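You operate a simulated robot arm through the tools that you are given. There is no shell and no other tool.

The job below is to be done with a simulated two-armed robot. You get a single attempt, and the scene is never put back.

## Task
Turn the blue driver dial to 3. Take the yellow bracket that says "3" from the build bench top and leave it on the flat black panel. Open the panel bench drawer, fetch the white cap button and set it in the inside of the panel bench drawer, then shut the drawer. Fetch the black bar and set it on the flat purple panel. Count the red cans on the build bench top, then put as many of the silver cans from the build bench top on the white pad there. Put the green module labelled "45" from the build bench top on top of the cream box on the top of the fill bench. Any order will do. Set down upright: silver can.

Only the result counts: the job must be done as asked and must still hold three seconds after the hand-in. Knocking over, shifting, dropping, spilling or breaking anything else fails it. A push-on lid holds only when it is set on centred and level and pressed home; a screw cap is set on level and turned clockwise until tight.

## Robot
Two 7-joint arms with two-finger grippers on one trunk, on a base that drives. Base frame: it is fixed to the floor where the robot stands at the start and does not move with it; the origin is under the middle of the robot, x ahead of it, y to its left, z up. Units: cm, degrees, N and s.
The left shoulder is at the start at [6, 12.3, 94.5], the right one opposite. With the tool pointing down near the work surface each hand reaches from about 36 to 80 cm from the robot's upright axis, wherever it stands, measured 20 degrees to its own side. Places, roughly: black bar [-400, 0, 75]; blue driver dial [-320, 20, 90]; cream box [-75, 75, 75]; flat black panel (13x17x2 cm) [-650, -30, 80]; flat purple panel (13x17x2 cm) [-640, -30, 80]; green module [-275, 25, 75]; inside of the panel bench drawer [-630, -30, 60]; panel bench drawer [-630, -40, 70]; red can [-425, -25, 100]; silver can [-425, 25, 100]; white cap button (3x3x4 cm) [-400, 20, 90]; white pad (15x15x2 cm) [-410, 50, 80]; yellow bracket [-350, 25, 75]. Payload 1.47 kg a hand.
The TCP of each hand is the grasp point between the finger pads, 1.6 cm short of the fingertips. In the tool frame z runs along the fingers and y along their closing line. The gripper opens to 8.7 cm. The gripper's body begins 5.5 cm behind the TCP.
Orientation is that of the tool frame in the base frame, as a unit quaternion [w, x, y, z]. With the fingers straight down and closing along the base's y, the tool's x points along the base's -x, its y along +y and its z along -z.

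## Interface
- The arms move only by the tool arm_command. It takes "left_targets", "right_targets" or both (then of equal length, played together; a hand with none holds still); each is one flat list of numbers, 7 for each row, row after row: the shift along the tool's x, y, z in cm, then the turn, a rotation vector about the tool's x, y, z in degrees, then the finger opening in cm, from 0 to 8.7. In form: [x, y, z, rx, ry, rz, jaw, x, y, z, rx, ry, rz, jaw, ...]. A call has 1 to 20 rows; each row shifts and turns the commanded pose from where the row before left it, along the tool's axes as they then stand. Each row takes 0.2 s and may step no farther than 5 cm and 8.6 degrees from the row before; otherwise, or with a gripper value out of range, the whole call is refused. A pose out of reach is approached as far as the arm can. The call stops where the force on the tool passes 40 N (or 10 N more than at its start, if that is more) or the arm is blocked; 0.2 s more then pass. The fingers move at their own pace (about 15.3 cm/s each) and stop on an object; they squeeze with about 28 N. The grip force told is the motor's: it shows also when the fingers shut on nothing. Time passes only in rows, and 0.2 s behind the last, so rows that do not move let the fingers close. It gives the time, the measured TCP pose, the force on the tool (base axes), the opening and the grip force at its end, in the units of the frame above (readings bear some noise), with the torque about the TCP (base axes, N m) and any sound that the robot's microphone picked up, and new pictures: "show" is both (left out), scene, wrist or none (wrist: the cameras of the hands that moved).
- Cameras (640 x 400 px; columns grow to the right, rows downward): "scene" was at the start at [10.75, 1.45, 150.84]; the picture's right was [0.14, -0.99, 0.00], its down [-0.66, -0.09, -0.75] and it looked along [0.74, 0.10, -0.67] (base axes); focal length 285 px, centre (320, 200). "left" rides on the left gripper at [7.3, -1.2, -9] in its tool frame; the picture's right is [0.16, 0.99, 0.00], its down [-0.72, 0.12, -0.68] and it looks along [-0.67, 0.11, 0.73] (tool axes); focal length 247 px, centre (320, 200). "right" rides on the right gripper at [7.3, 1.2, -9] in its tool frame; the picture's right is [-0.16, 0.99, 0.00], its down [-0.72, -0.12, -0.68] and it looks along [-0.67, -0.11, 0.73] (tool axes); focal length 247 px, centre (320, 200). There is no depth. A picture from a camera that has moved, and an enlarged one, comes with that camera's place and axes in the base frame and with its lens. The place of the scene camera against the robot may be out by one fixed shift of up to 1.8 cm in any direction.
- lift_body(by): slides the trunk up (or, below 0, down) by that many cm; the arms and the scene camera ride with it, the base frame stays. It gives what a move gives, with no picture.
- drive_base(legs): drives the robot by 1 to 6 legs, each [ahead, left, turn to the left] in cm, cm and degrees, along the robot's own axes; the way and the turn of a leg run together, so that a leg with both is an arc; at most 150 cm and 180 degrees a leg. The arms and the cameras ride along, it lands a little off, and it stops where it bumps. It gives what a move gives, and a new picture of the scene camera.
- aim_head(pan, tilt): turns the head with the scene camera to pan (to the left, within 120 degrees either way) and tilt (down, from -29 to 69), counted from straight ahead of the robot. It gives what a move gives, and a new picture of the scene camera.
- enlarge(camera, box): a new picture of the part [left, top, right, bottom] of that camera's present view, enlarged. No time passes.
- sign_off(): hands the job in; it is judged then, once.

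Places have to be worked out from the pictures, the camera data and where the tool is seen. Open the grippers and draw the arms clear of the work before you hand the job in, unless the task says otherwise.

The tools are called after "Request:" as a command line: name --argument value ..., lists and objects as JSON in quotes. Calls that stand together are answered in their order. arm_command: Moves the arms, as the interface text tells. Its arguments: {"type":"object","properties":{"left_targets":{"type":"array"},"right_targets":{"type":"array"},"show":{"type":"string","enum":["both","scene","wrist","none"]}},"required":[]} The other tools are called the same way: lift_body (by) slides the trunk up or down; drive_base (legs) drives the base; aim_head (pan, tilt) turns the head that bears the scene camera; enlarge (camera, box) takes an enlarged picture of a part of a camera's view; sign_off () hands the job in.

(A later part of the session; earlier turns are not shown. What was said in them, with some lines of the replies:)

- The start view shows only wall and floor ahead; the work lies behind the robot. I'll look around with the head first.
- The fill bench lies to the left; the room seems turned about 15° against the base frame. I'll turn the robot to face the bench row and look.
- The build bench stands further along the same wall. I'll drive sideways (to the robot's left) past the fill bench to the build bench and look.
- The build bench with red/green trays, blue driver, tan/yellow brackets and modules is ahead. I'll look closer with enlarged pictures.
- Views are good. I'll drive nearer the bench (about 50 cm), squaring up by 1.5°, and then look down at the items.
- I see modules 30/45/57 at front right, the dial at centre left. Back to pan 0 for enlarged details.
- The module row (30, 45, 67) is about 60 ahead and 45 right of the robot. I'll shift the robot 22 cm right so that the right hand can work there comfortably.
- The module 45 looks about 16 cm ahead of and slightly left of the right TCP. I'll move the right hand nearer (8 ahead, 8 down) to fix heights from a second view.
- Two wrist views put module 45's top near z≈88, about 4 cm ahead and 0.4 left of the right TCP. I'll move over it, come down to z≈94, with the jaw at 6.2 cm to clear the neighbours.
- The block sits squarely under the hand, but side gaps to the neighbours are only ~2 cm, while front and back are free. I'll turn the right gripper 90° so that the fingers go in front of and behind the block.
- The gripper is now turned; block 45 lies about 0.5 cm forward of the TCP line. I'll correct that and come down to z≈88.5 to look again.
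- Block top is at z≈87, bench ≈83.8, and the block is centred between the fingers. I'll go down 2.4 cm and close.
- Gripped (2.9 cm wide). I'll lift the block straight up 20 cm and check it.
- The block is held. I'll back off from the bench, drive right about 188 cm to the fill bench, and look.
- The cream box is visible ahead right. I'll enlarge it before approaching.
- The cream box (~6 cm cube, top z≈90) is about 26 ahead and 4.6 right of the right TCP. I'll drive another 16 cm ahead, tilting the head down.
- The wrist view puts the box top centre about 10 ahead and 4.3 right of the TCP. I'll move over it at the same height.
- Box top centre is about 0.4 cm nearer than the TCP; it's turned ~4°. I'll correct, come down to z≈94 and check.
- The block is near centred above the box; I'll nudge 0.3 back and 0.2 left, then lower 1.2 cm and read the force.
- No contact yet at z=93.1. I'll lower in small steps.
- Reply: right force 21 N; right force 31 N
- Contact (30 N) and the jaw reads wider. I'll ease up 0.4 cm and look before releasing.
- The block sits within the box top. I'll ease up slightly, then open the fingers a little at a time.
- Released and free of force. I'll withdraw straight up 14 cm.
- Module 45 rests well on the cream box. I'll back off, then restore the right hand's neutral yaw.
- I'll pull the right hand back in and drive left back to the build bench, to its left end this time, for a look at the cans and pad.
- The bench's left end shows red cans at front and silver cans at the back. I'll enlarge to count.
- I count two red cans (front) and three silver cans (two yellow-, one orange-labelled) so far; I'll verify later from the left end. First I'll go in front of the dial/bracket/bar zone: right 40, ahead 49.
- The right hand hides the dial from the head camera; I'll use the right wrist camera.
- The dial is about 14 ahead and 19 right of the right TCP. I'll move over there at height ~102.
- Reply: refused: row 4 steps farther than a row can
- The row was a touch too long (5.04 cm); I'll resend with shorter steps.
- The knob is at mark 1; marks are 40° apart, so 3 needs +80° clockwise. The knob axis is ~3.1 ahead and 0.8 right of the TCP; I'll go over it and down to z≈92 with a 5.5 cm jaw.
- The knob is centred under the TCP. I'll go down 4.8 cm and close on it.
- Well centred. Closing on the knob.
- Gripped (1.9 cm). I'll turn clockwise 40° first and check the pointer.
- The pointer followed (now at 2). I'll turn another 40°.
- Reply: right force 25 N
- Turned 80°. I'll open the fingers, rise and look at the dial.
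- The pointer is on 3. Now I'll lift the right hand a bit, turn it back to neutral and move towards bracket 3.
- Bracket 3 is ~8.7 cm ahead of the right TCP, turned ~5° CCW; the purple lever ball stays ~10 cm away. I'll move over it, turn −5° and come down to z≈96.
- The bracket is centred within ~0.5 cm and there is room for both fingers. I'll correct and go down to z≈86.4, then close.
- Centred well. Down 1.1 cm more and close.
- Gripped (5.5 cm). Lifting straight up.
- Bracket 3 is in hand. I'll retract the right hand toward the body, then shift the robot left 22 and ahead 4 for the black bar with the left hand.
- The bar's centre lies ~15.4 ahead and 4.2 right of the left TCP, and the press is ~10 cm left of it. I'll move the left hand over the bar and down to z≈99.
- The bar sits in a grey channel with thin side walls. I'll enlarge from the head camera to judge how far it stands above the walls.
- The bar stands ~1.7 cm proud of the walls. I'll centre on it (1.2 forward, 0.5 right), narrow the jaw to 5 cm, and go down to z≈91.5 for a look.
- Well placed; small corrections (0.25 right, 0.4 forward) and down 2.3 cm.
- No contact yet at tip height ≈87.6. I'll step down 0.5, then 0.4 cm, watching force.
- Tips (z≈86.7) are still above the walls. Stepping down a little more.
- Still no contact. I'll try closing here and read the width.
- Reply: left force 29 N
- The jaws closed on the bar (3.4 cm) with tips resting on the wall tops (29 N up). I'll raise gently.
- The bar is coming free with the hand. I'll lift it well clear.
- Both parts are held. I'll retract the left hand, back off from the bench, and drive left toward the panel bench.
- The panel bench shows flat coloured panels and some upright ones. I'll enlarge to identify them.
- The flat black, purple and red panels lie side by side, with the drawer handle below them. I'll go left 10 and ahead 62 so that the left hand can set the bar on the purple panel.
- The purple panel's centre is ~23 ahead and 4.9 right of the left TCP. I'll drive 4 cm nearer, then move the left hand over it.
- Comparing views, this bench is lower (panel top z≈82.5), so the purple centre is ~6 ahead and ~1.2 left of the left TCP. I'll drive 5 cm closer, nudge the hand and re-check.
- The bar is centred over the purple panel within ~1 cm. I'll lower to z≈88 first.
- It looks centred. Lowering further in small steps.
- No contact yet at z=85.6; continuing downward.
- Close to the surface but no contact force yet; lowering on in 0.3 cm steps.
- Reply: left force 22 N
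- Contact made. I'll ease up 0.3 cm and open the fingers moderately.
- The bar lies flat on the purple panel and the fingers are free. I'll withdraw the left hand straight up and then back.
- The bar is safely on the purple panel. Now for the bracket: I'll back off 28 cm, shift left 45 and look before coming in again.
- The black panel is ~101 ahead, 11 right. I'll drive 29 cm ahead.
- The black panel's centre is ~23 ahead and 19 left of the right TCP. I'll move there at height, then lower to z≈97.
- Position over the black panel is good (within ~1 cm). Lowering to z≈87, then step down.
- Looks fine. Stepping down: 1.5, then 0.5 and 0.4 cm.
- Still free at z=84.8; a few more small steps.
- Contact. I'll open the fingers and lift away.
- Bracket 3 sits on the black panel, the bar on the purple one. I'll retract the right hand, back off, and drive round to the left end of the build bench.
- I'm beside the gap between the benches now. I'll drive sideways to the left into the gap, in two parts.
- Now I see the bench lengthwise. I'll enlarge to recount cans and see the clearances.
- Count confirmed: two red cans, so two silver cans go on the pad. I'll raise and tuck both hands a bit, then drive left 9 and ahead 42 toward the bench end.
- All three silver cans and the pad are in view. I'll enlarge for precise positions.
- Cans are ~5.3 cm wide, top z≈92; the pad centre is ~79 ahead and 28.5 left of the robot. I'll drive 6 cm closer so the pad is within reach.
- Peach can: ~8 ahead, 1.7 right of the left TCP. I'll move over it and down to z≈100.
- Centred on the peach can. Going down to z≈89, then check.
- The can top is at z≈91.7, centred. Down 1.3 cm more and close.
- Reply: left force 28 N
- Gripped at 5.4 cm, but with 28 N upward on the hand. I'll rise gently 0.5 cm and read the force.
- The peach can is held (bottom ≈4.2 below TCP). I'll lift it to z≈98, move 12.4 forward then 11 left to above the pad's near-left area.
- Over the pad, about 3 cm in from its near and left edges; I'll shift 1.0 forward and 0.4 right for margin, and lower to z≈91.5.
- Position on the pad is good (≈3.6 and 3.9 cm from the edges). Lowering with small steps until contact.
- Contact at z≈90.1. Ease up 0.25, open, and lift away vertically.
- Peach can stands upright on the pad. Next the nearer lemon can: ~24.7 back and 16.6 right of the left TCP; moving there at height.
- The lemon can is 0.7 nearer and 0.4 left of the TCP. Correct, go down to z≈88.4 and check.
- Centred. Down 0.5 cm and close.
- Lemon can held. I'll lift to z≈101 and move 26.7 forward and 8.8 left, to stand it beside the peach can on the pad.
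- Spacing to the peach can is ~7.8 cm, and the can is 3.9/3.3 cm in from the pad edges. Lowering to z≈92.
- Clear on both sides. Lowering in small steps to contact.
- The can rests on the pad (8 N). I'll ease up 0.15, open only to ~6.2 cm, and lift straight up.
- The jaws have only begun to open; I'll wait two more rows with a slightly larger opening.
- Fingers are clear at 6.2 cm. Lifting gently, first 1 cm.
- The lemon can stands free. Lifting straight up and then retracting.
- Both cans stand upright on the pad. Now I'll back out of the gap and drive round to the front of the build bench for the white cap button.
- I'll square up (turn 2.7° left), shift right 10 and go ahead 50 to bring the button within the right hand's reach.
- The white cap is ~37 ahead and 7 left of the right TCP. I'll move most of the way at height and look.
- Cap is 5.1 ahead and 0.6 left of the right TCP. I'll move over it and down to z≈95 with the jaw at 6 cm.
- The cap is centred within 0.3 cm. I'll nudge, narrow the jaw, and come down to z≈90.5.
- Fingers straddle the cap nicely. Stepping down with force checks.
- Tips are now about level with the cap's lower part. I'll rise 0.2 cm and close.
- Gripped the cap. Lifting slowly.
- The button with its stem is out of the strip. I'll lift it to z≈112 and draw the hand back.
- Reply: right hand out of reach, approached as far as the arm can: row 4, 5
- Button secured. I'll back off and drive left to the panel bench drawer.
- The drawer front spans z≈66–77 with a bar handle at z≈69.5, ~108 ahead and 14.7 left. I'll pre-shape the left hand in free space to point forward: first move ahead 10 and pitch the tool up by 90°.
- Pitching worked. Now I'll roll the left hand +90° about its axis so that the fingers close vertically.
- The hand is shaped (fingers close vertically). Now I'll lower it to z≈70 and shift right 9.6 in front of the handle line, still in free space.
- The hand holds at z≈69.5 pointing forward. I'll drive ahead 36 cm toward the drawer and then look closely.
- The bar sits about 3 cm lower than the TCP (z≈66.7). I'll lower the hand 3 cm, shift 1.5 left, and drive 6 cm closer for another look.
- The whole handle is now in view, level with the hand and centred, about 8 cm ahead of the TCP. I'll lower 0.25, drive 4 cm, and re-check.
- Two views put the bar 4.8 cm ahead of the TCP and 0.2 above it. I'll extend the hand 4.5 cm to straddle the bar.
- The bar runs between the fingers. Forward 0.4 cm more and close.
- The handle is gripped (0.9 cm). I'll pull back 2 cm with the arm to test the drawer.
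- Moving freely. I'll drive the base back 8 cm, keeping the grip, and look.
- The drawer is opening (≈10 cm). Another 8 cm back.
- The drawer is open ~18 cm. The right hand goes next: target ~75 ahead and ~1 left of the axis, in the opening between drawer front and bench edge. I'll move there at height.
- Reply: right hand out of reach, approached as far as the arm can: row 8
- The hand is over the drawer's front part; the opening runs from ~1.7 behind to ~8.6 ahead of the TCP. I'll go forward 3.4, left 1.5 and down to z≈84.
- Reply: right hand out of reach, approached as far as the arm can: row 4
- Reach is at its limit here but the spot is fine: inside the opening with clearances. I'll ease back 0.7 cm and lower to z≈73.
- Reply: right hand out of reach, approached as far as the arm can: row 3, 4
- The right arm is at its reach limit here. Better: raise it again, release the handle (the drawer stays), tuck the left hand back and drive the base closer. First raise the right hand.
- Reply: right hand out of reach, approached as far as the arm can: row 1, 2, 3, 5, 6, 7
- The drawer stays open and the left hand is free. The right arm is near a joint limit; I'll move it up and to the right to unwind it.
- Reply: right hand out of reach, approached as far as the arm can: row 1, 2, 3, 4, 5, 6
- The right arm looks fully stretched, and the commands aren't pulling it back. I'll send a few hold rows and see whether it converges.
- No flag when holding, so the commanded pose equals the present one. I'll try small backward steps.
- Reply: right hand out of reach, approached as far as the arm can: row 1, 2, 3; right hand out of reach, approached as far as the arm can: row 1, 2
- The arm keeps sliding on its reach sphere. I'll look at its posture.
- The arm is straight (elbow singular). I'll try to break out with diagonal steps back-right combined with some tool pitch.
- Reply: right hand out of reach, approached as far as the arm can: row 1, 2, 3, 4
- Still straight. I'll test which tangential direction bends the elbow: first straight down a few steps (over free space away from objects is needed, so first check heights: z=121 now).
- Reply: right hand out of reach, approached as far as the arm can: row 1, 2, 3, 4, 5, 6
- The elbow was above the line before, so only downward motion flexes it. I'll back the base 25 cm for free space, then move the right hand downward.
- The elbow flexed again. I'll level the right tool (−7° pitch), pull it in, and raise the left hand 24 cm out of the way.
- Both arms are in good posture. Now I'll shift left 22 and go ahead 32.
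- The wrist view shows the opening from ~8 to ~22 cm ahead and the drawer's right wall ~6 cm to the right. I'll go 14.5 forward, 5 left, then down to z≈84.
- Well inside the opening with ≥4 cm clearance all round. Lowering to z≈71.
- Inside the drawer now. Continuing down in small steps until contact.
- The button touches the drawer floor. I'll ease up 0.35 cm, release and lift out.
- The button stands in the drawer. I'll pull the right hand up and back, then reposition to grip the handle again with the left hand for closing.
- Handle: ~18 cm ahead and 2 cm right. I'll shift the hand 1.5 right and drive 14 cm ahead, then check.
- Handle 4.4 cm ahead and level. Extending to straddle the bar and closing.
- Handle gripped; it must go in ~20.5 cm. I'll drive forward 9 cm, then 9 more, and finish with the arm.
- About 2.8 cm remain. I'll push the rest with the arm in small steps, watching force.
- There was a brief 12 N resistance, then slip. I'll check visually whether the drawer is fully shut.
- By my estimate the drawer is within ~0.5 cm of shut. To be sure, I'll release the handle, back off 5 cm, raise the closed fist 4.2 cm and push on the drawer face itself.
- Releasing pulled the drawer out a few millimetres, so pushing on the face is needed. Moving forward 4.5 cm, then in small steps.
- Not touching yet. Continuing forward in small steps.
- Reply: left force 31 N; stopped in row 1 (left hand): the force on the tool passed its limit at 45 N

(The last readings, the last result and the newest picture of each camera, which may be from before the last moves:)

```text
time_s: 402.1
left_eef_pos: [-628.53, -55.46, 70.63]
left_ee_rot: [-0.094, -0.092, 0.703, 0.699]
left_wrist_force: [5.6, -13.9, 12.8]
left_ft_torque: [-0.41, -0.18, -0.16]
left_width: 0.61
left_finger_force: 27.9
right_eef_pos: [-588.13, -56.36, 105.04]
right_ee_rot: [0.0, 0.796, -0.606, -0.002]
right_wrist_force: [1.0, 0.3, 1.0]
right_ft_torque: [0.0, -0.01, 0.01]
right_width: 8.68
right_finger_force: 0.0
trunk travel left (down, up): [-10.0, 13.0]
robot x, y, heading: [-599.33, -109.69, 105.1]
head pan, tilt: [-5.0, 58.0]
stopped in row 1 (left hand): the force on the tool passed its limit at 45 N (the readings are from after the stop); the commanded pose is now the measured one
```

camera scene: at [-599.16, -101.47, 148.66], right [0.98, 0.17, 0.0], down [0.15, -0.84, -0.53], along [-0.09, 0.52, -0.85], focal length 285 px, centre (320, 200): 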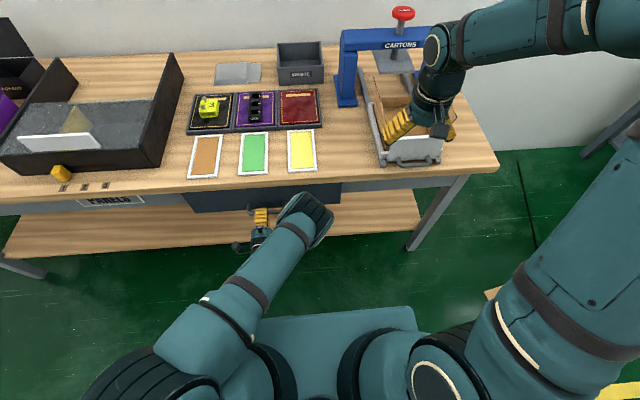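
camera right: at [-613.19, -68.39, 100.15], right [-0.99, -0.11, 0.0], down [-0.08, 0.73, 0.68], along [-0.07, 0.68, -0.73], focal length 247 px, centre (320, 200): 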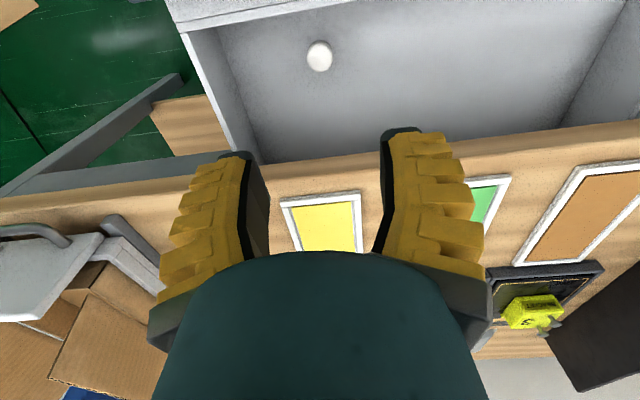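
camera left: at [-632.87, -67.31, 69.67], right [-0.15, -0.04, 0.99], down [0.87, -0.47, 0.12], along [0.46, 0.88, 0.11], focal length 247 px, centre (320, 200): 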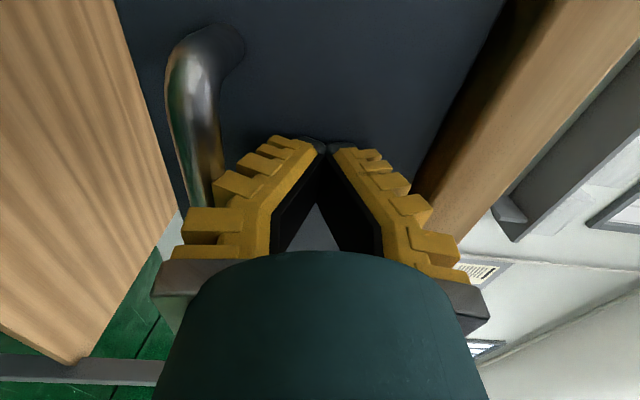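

Firm stop at 30–45 N: the drawer is against its stop. I'll withdraw the fist straight back and check.

Request:
arm_command --left_targets '[0, 0, -1, 0, 0, 0, 0, 0, 0, -3, 0, 0, 0, 0, 0, 0, -4, 0, 0, 0, 0]' --show "wrist"

Request:
enlarge --camera "scene" --box '[150, 160, 370, 260]'

```text
time_s: 402.9
left_eef_pos: [-626.64, -63.1, 70.57]
left_ee_rot: [-0.093, -0.093, 0.703, 0.699]
left_wrist_force: [0.1, -0.6, 0.0]
left_ft_torque: [0.0, 0.0, 0.03]
left_width: 0.01
left_finger_force: 28.7
right_eef_pos: [-588.15, -56.17, 104.97]
right_ee_rot: [0.0, 0.795, -0.607, -0.001]
right_wrist_force: [-0.5, 0.2, 0.1]
right_ft_torque: [0.02, -0.03, 0.01]
right_width: 8.72
right_finger_force: 0.1
trunk travel left (down, up): [-10.0, 13.0]
robot x, y, heading: [-599.05, -109.72, 105.2]
head pan, tilt: [-5.0, 58.0]
camera left: at [-631.31, -73.59, 69.56], right [-0.15, -0.03, 0.99], down [0.88, -0.47, 0.12], along [0.46, 0.88, 0.1], focal length 247 px, centre (320, 200)
```

left: 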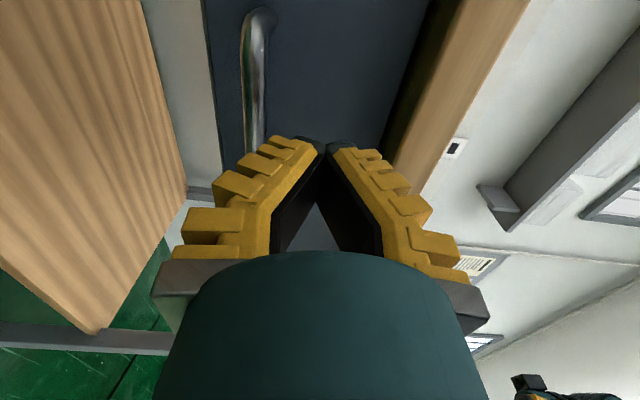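

```text
2.91 times, centred on (260, 210) of scene
camera zoom: at [-599.18, -101.7, 148.67], right [0.98, 0.17, 0.0], down [0.15, -0.83, -0.53], along [-0.09, 0.52, -0.85], focal length 828 px, centre (494, 171)
```

zoom: 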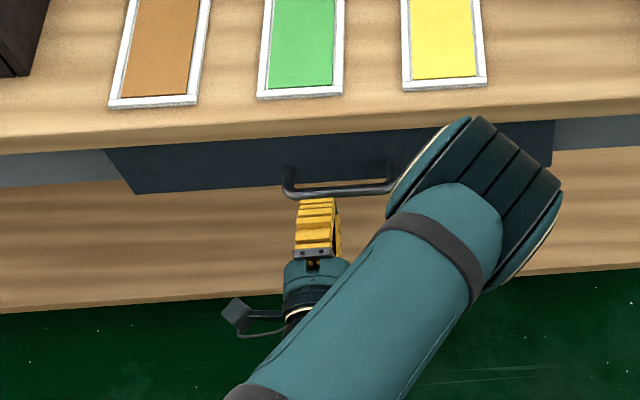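

The drawer is now fully in. I'll back the robot away, and take a final look over the panel bench.

Request:
drive_base --legs '[[-45, 0, 0]]'

Request:
aim_head --pan 5 --tilt 38

Request:
enlarge --camera "scene" --box '[180, 110, 460, 285]'

```text
time_s: 405.6
left_eef_pos: [-615.0, -106.13, 70.72]
left_ee_rot: [-0.094, -0.094, 0.703, 0.699]
left_wrist_force: [0.0, 0.8, -0.8]
left_ft_torque: [-0.02, 0.02, 0.03]
left_width: 0.0
left_finger_force: 28.3
right_eef_pos: [-576.59, -99.29, 105.08]
right_ee_rot: [-0.001, 0.796, -0.605, 0.001]
right_wrist_force: [0.2, -0.1, 1.0]
right_ft_torque: [0.0, -0.03, 0.01]
right_width: 8.67
right_finger_force: 0.1
trunk travel left (down, up): [-10.0, 13.0]
robot x, y, heading: [-587.44, -152.76, 105.2]
head pan, tilt: [-5.0, 58.0]
camera scene: at [-587.55, -144.77, 148.67], right [0.98, 0.18, 0.0], down [0.15, -0.83, -0.53], along [-0.09, 0.52, -0.85], focal length 285 px, centre (320, 200)
```

scene: 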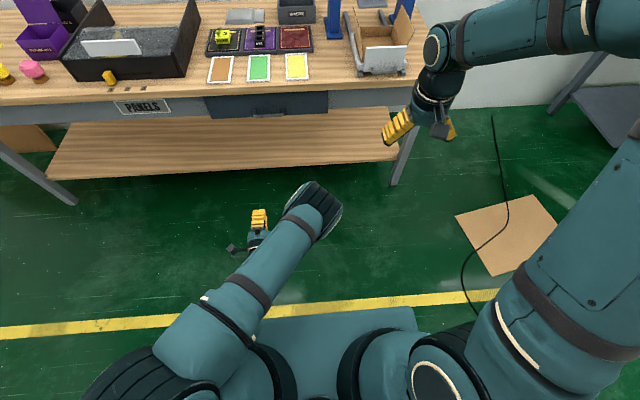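

```text
time_s: 406.4
left_eef_pos: [-615.02, -106.01, 70.56]
left_ee_rot: [-0.094, -0.092, 0.704, 0.698]
left_wrist_force: [0.7, -0.5, 0.4]
left_ft_torque: [0.0, 0.02, 0.01]
left_width: 0.02
left_finger_force: 28.2
right_eef_pos: [-576.6, -99.23, 104.95]
right_ee_rot: [0.0, 0.796, -0.605, 0.002]
right_wrist_force: [-0.6, 0.5, 0.0]
right_ft_torque: [0.02, 0.0, -0.01]
right_width: 8.7
right_finger_force: 0.1
trunk travel left (down, up): [-10.0, 13.0]
robot x, y, heading: [-587.35, -152.72, 105.1]
head pan, tilt: [5.0, 38.0]
camera scene: at [-589.33, -143.38, 151.4], right [0.94, 0.35, 0.0], down [0.21, -0.58, -0.79], along [-0.27, 0.74, -0.62], focal length 285 px, centre (320, 200)
```

scene: 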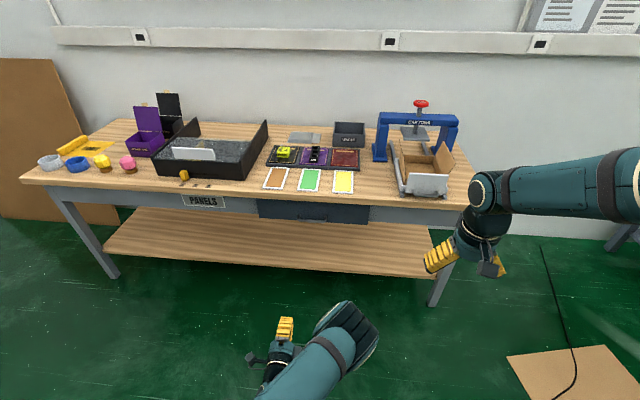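

```text
2.29 times, centred on (320, 198) of scene
camera zoom: at [-589.33, -143.38, 151.4], right [0.94, 0.35, 0.0], down [0.21, -0.58, -0.79], along [-0.27, 0.74, -0.62], focal length 651 px, centre (320, 206)
```

zoom: 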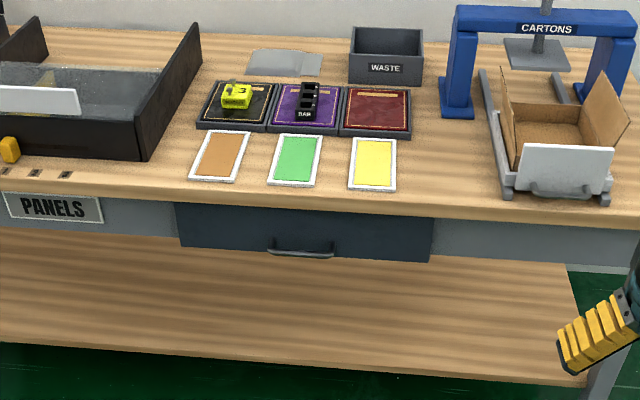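

Drawer shut, bracket and bar in place. I'll open the left gripper and take one more look toward the build bench.

Request:
arm_command --left_targets '[0, 0, -2, 0, 0, 0, 8.7, 0, 0, 0, 0, 0, 0, 8.7, 0, 0, 0, 0, 0, 0, 8.7]' --show "none"

Request:
aim_head --pan -55 --tilt 15

Request:
enlarge --camera "scene" --box '[160, 120, 480, 320]'

```text
time_s: 407.2
left_eef_pos: [-614.49, -108.02, 70.54]
left_ee_rot: [-0.094, -0.094, 0.704, 0.698]
left_wrist_force: [-0.1, -0.3, 0.8]
left_ft_torque: [0.0, 0.0, -0.04]
left_width: 8.73
left_finger_force: 0.0
right_eef_pos: [-576.66, -99.23, 104.92]
right_ee_rot: [0.0, 0.796, -0.606, 0.001]
right_wrist_force: [-0.4, 0.0, 0.4]
right_ft_torque: [0.0, 0.0, -0.01]
right_width: 8.69
right_finger_force: 0.0
trunk travel left (down, up): [-10.0, 13.0]
robot x, y, heading: [-587.48, -152.75, 105.3]
head pan, tilt: [5.0, 38.0]
```

```text
time_s: 408.6
left_eef_pos: [-614.56, -108.1, 70.54]
left_ee_rot: [-0.095, -0.095, 0.704, 0.697]
left_wrist_force: [-0.6, 0.3, 0.5]
left_ft_torque: [0.03, 0.02, -0.01]
left_width: 8.7
left_finger_force: 0.1
right_eef_pos: [-576.61, -99.28, 104.83]
right_ee_rot: [0.0, 0.796, -0.605, 0.002]
right_wrist_force: [-0.1, 0.4, 0.1]
right_ft_torque: [0.0, 0.0, 0.01]
right_width: 8.71
right_finger_force: 0.1
trunk travel left (down, up): [-10.0, 13.0]
robot x, y, heading: [-587.55, -152.77, 105.3]
head pan, tilt: [-55.0, 15.0]
camera scene: at [-580.38, -144.29, 155.06], right [0.77, -0.64, 0.0], down [-0.17, -0.2, -0.97], along [0.62, 0.74, -0.26], focal length 285 px, centre (320, 200)
```

scene: 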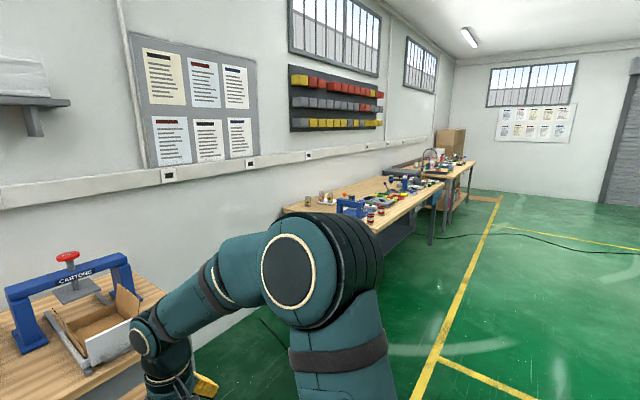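

```text
2.00 times, centred on (320, 220) of scene
camera zoom: at [-580.38, -144.29, 155.06], right [0.77, -0.64, 0.0], down [-0.17, -0.2, -0.97], along [0.62, 0.74, -0.26], focal length 569 px, centre (320, 160)
```

zoom: 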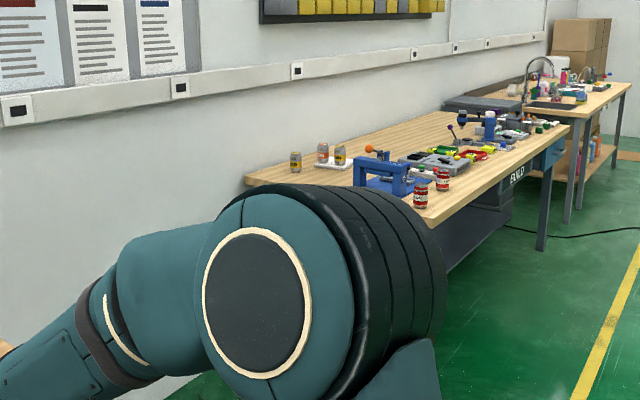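

Everything looks in order: both cans upright on the pad, red cans untouched, drawer shut, parts on their panels, dial on 3, module on the cream box. Grippers are open and the arms clear, so I hand the job in.

Request:
sign_off

```text
The job is handed in.
```

I did all six parts and handed the job in. I haven't seen the judge's verdict. Each part was checked by camera when it was done.

- **Dial:** the blue driver dial points at 3. It started on 1 and I turned it 80° clockwise.
- **Yellow bracket "3":** it lies on the flat black panel.
- **Drawer:** the white cap button stands inside the panel bench drawer. When I first let go of the handle, the drawer came back out a few millimetres. I then pushed on its face until it stopped hard at 30–45 N.
- **Black bar:** it lies flat on the flat purple panel.
- **Cans:** I counted two red cans, so two silver cans (one peach, one lemon) stand upright on the white pad. A third silver can was left where it was.
- **Green module "45":** it rests on top of the cream box on the fill bench.

At the end I looked over the panel bench and, from further off, the build bench, and saw nothing knocked over. I didn't go back to the fill bench, and the dial was too far away to read again.

Both grippers are open and the arms are clear of the benches.
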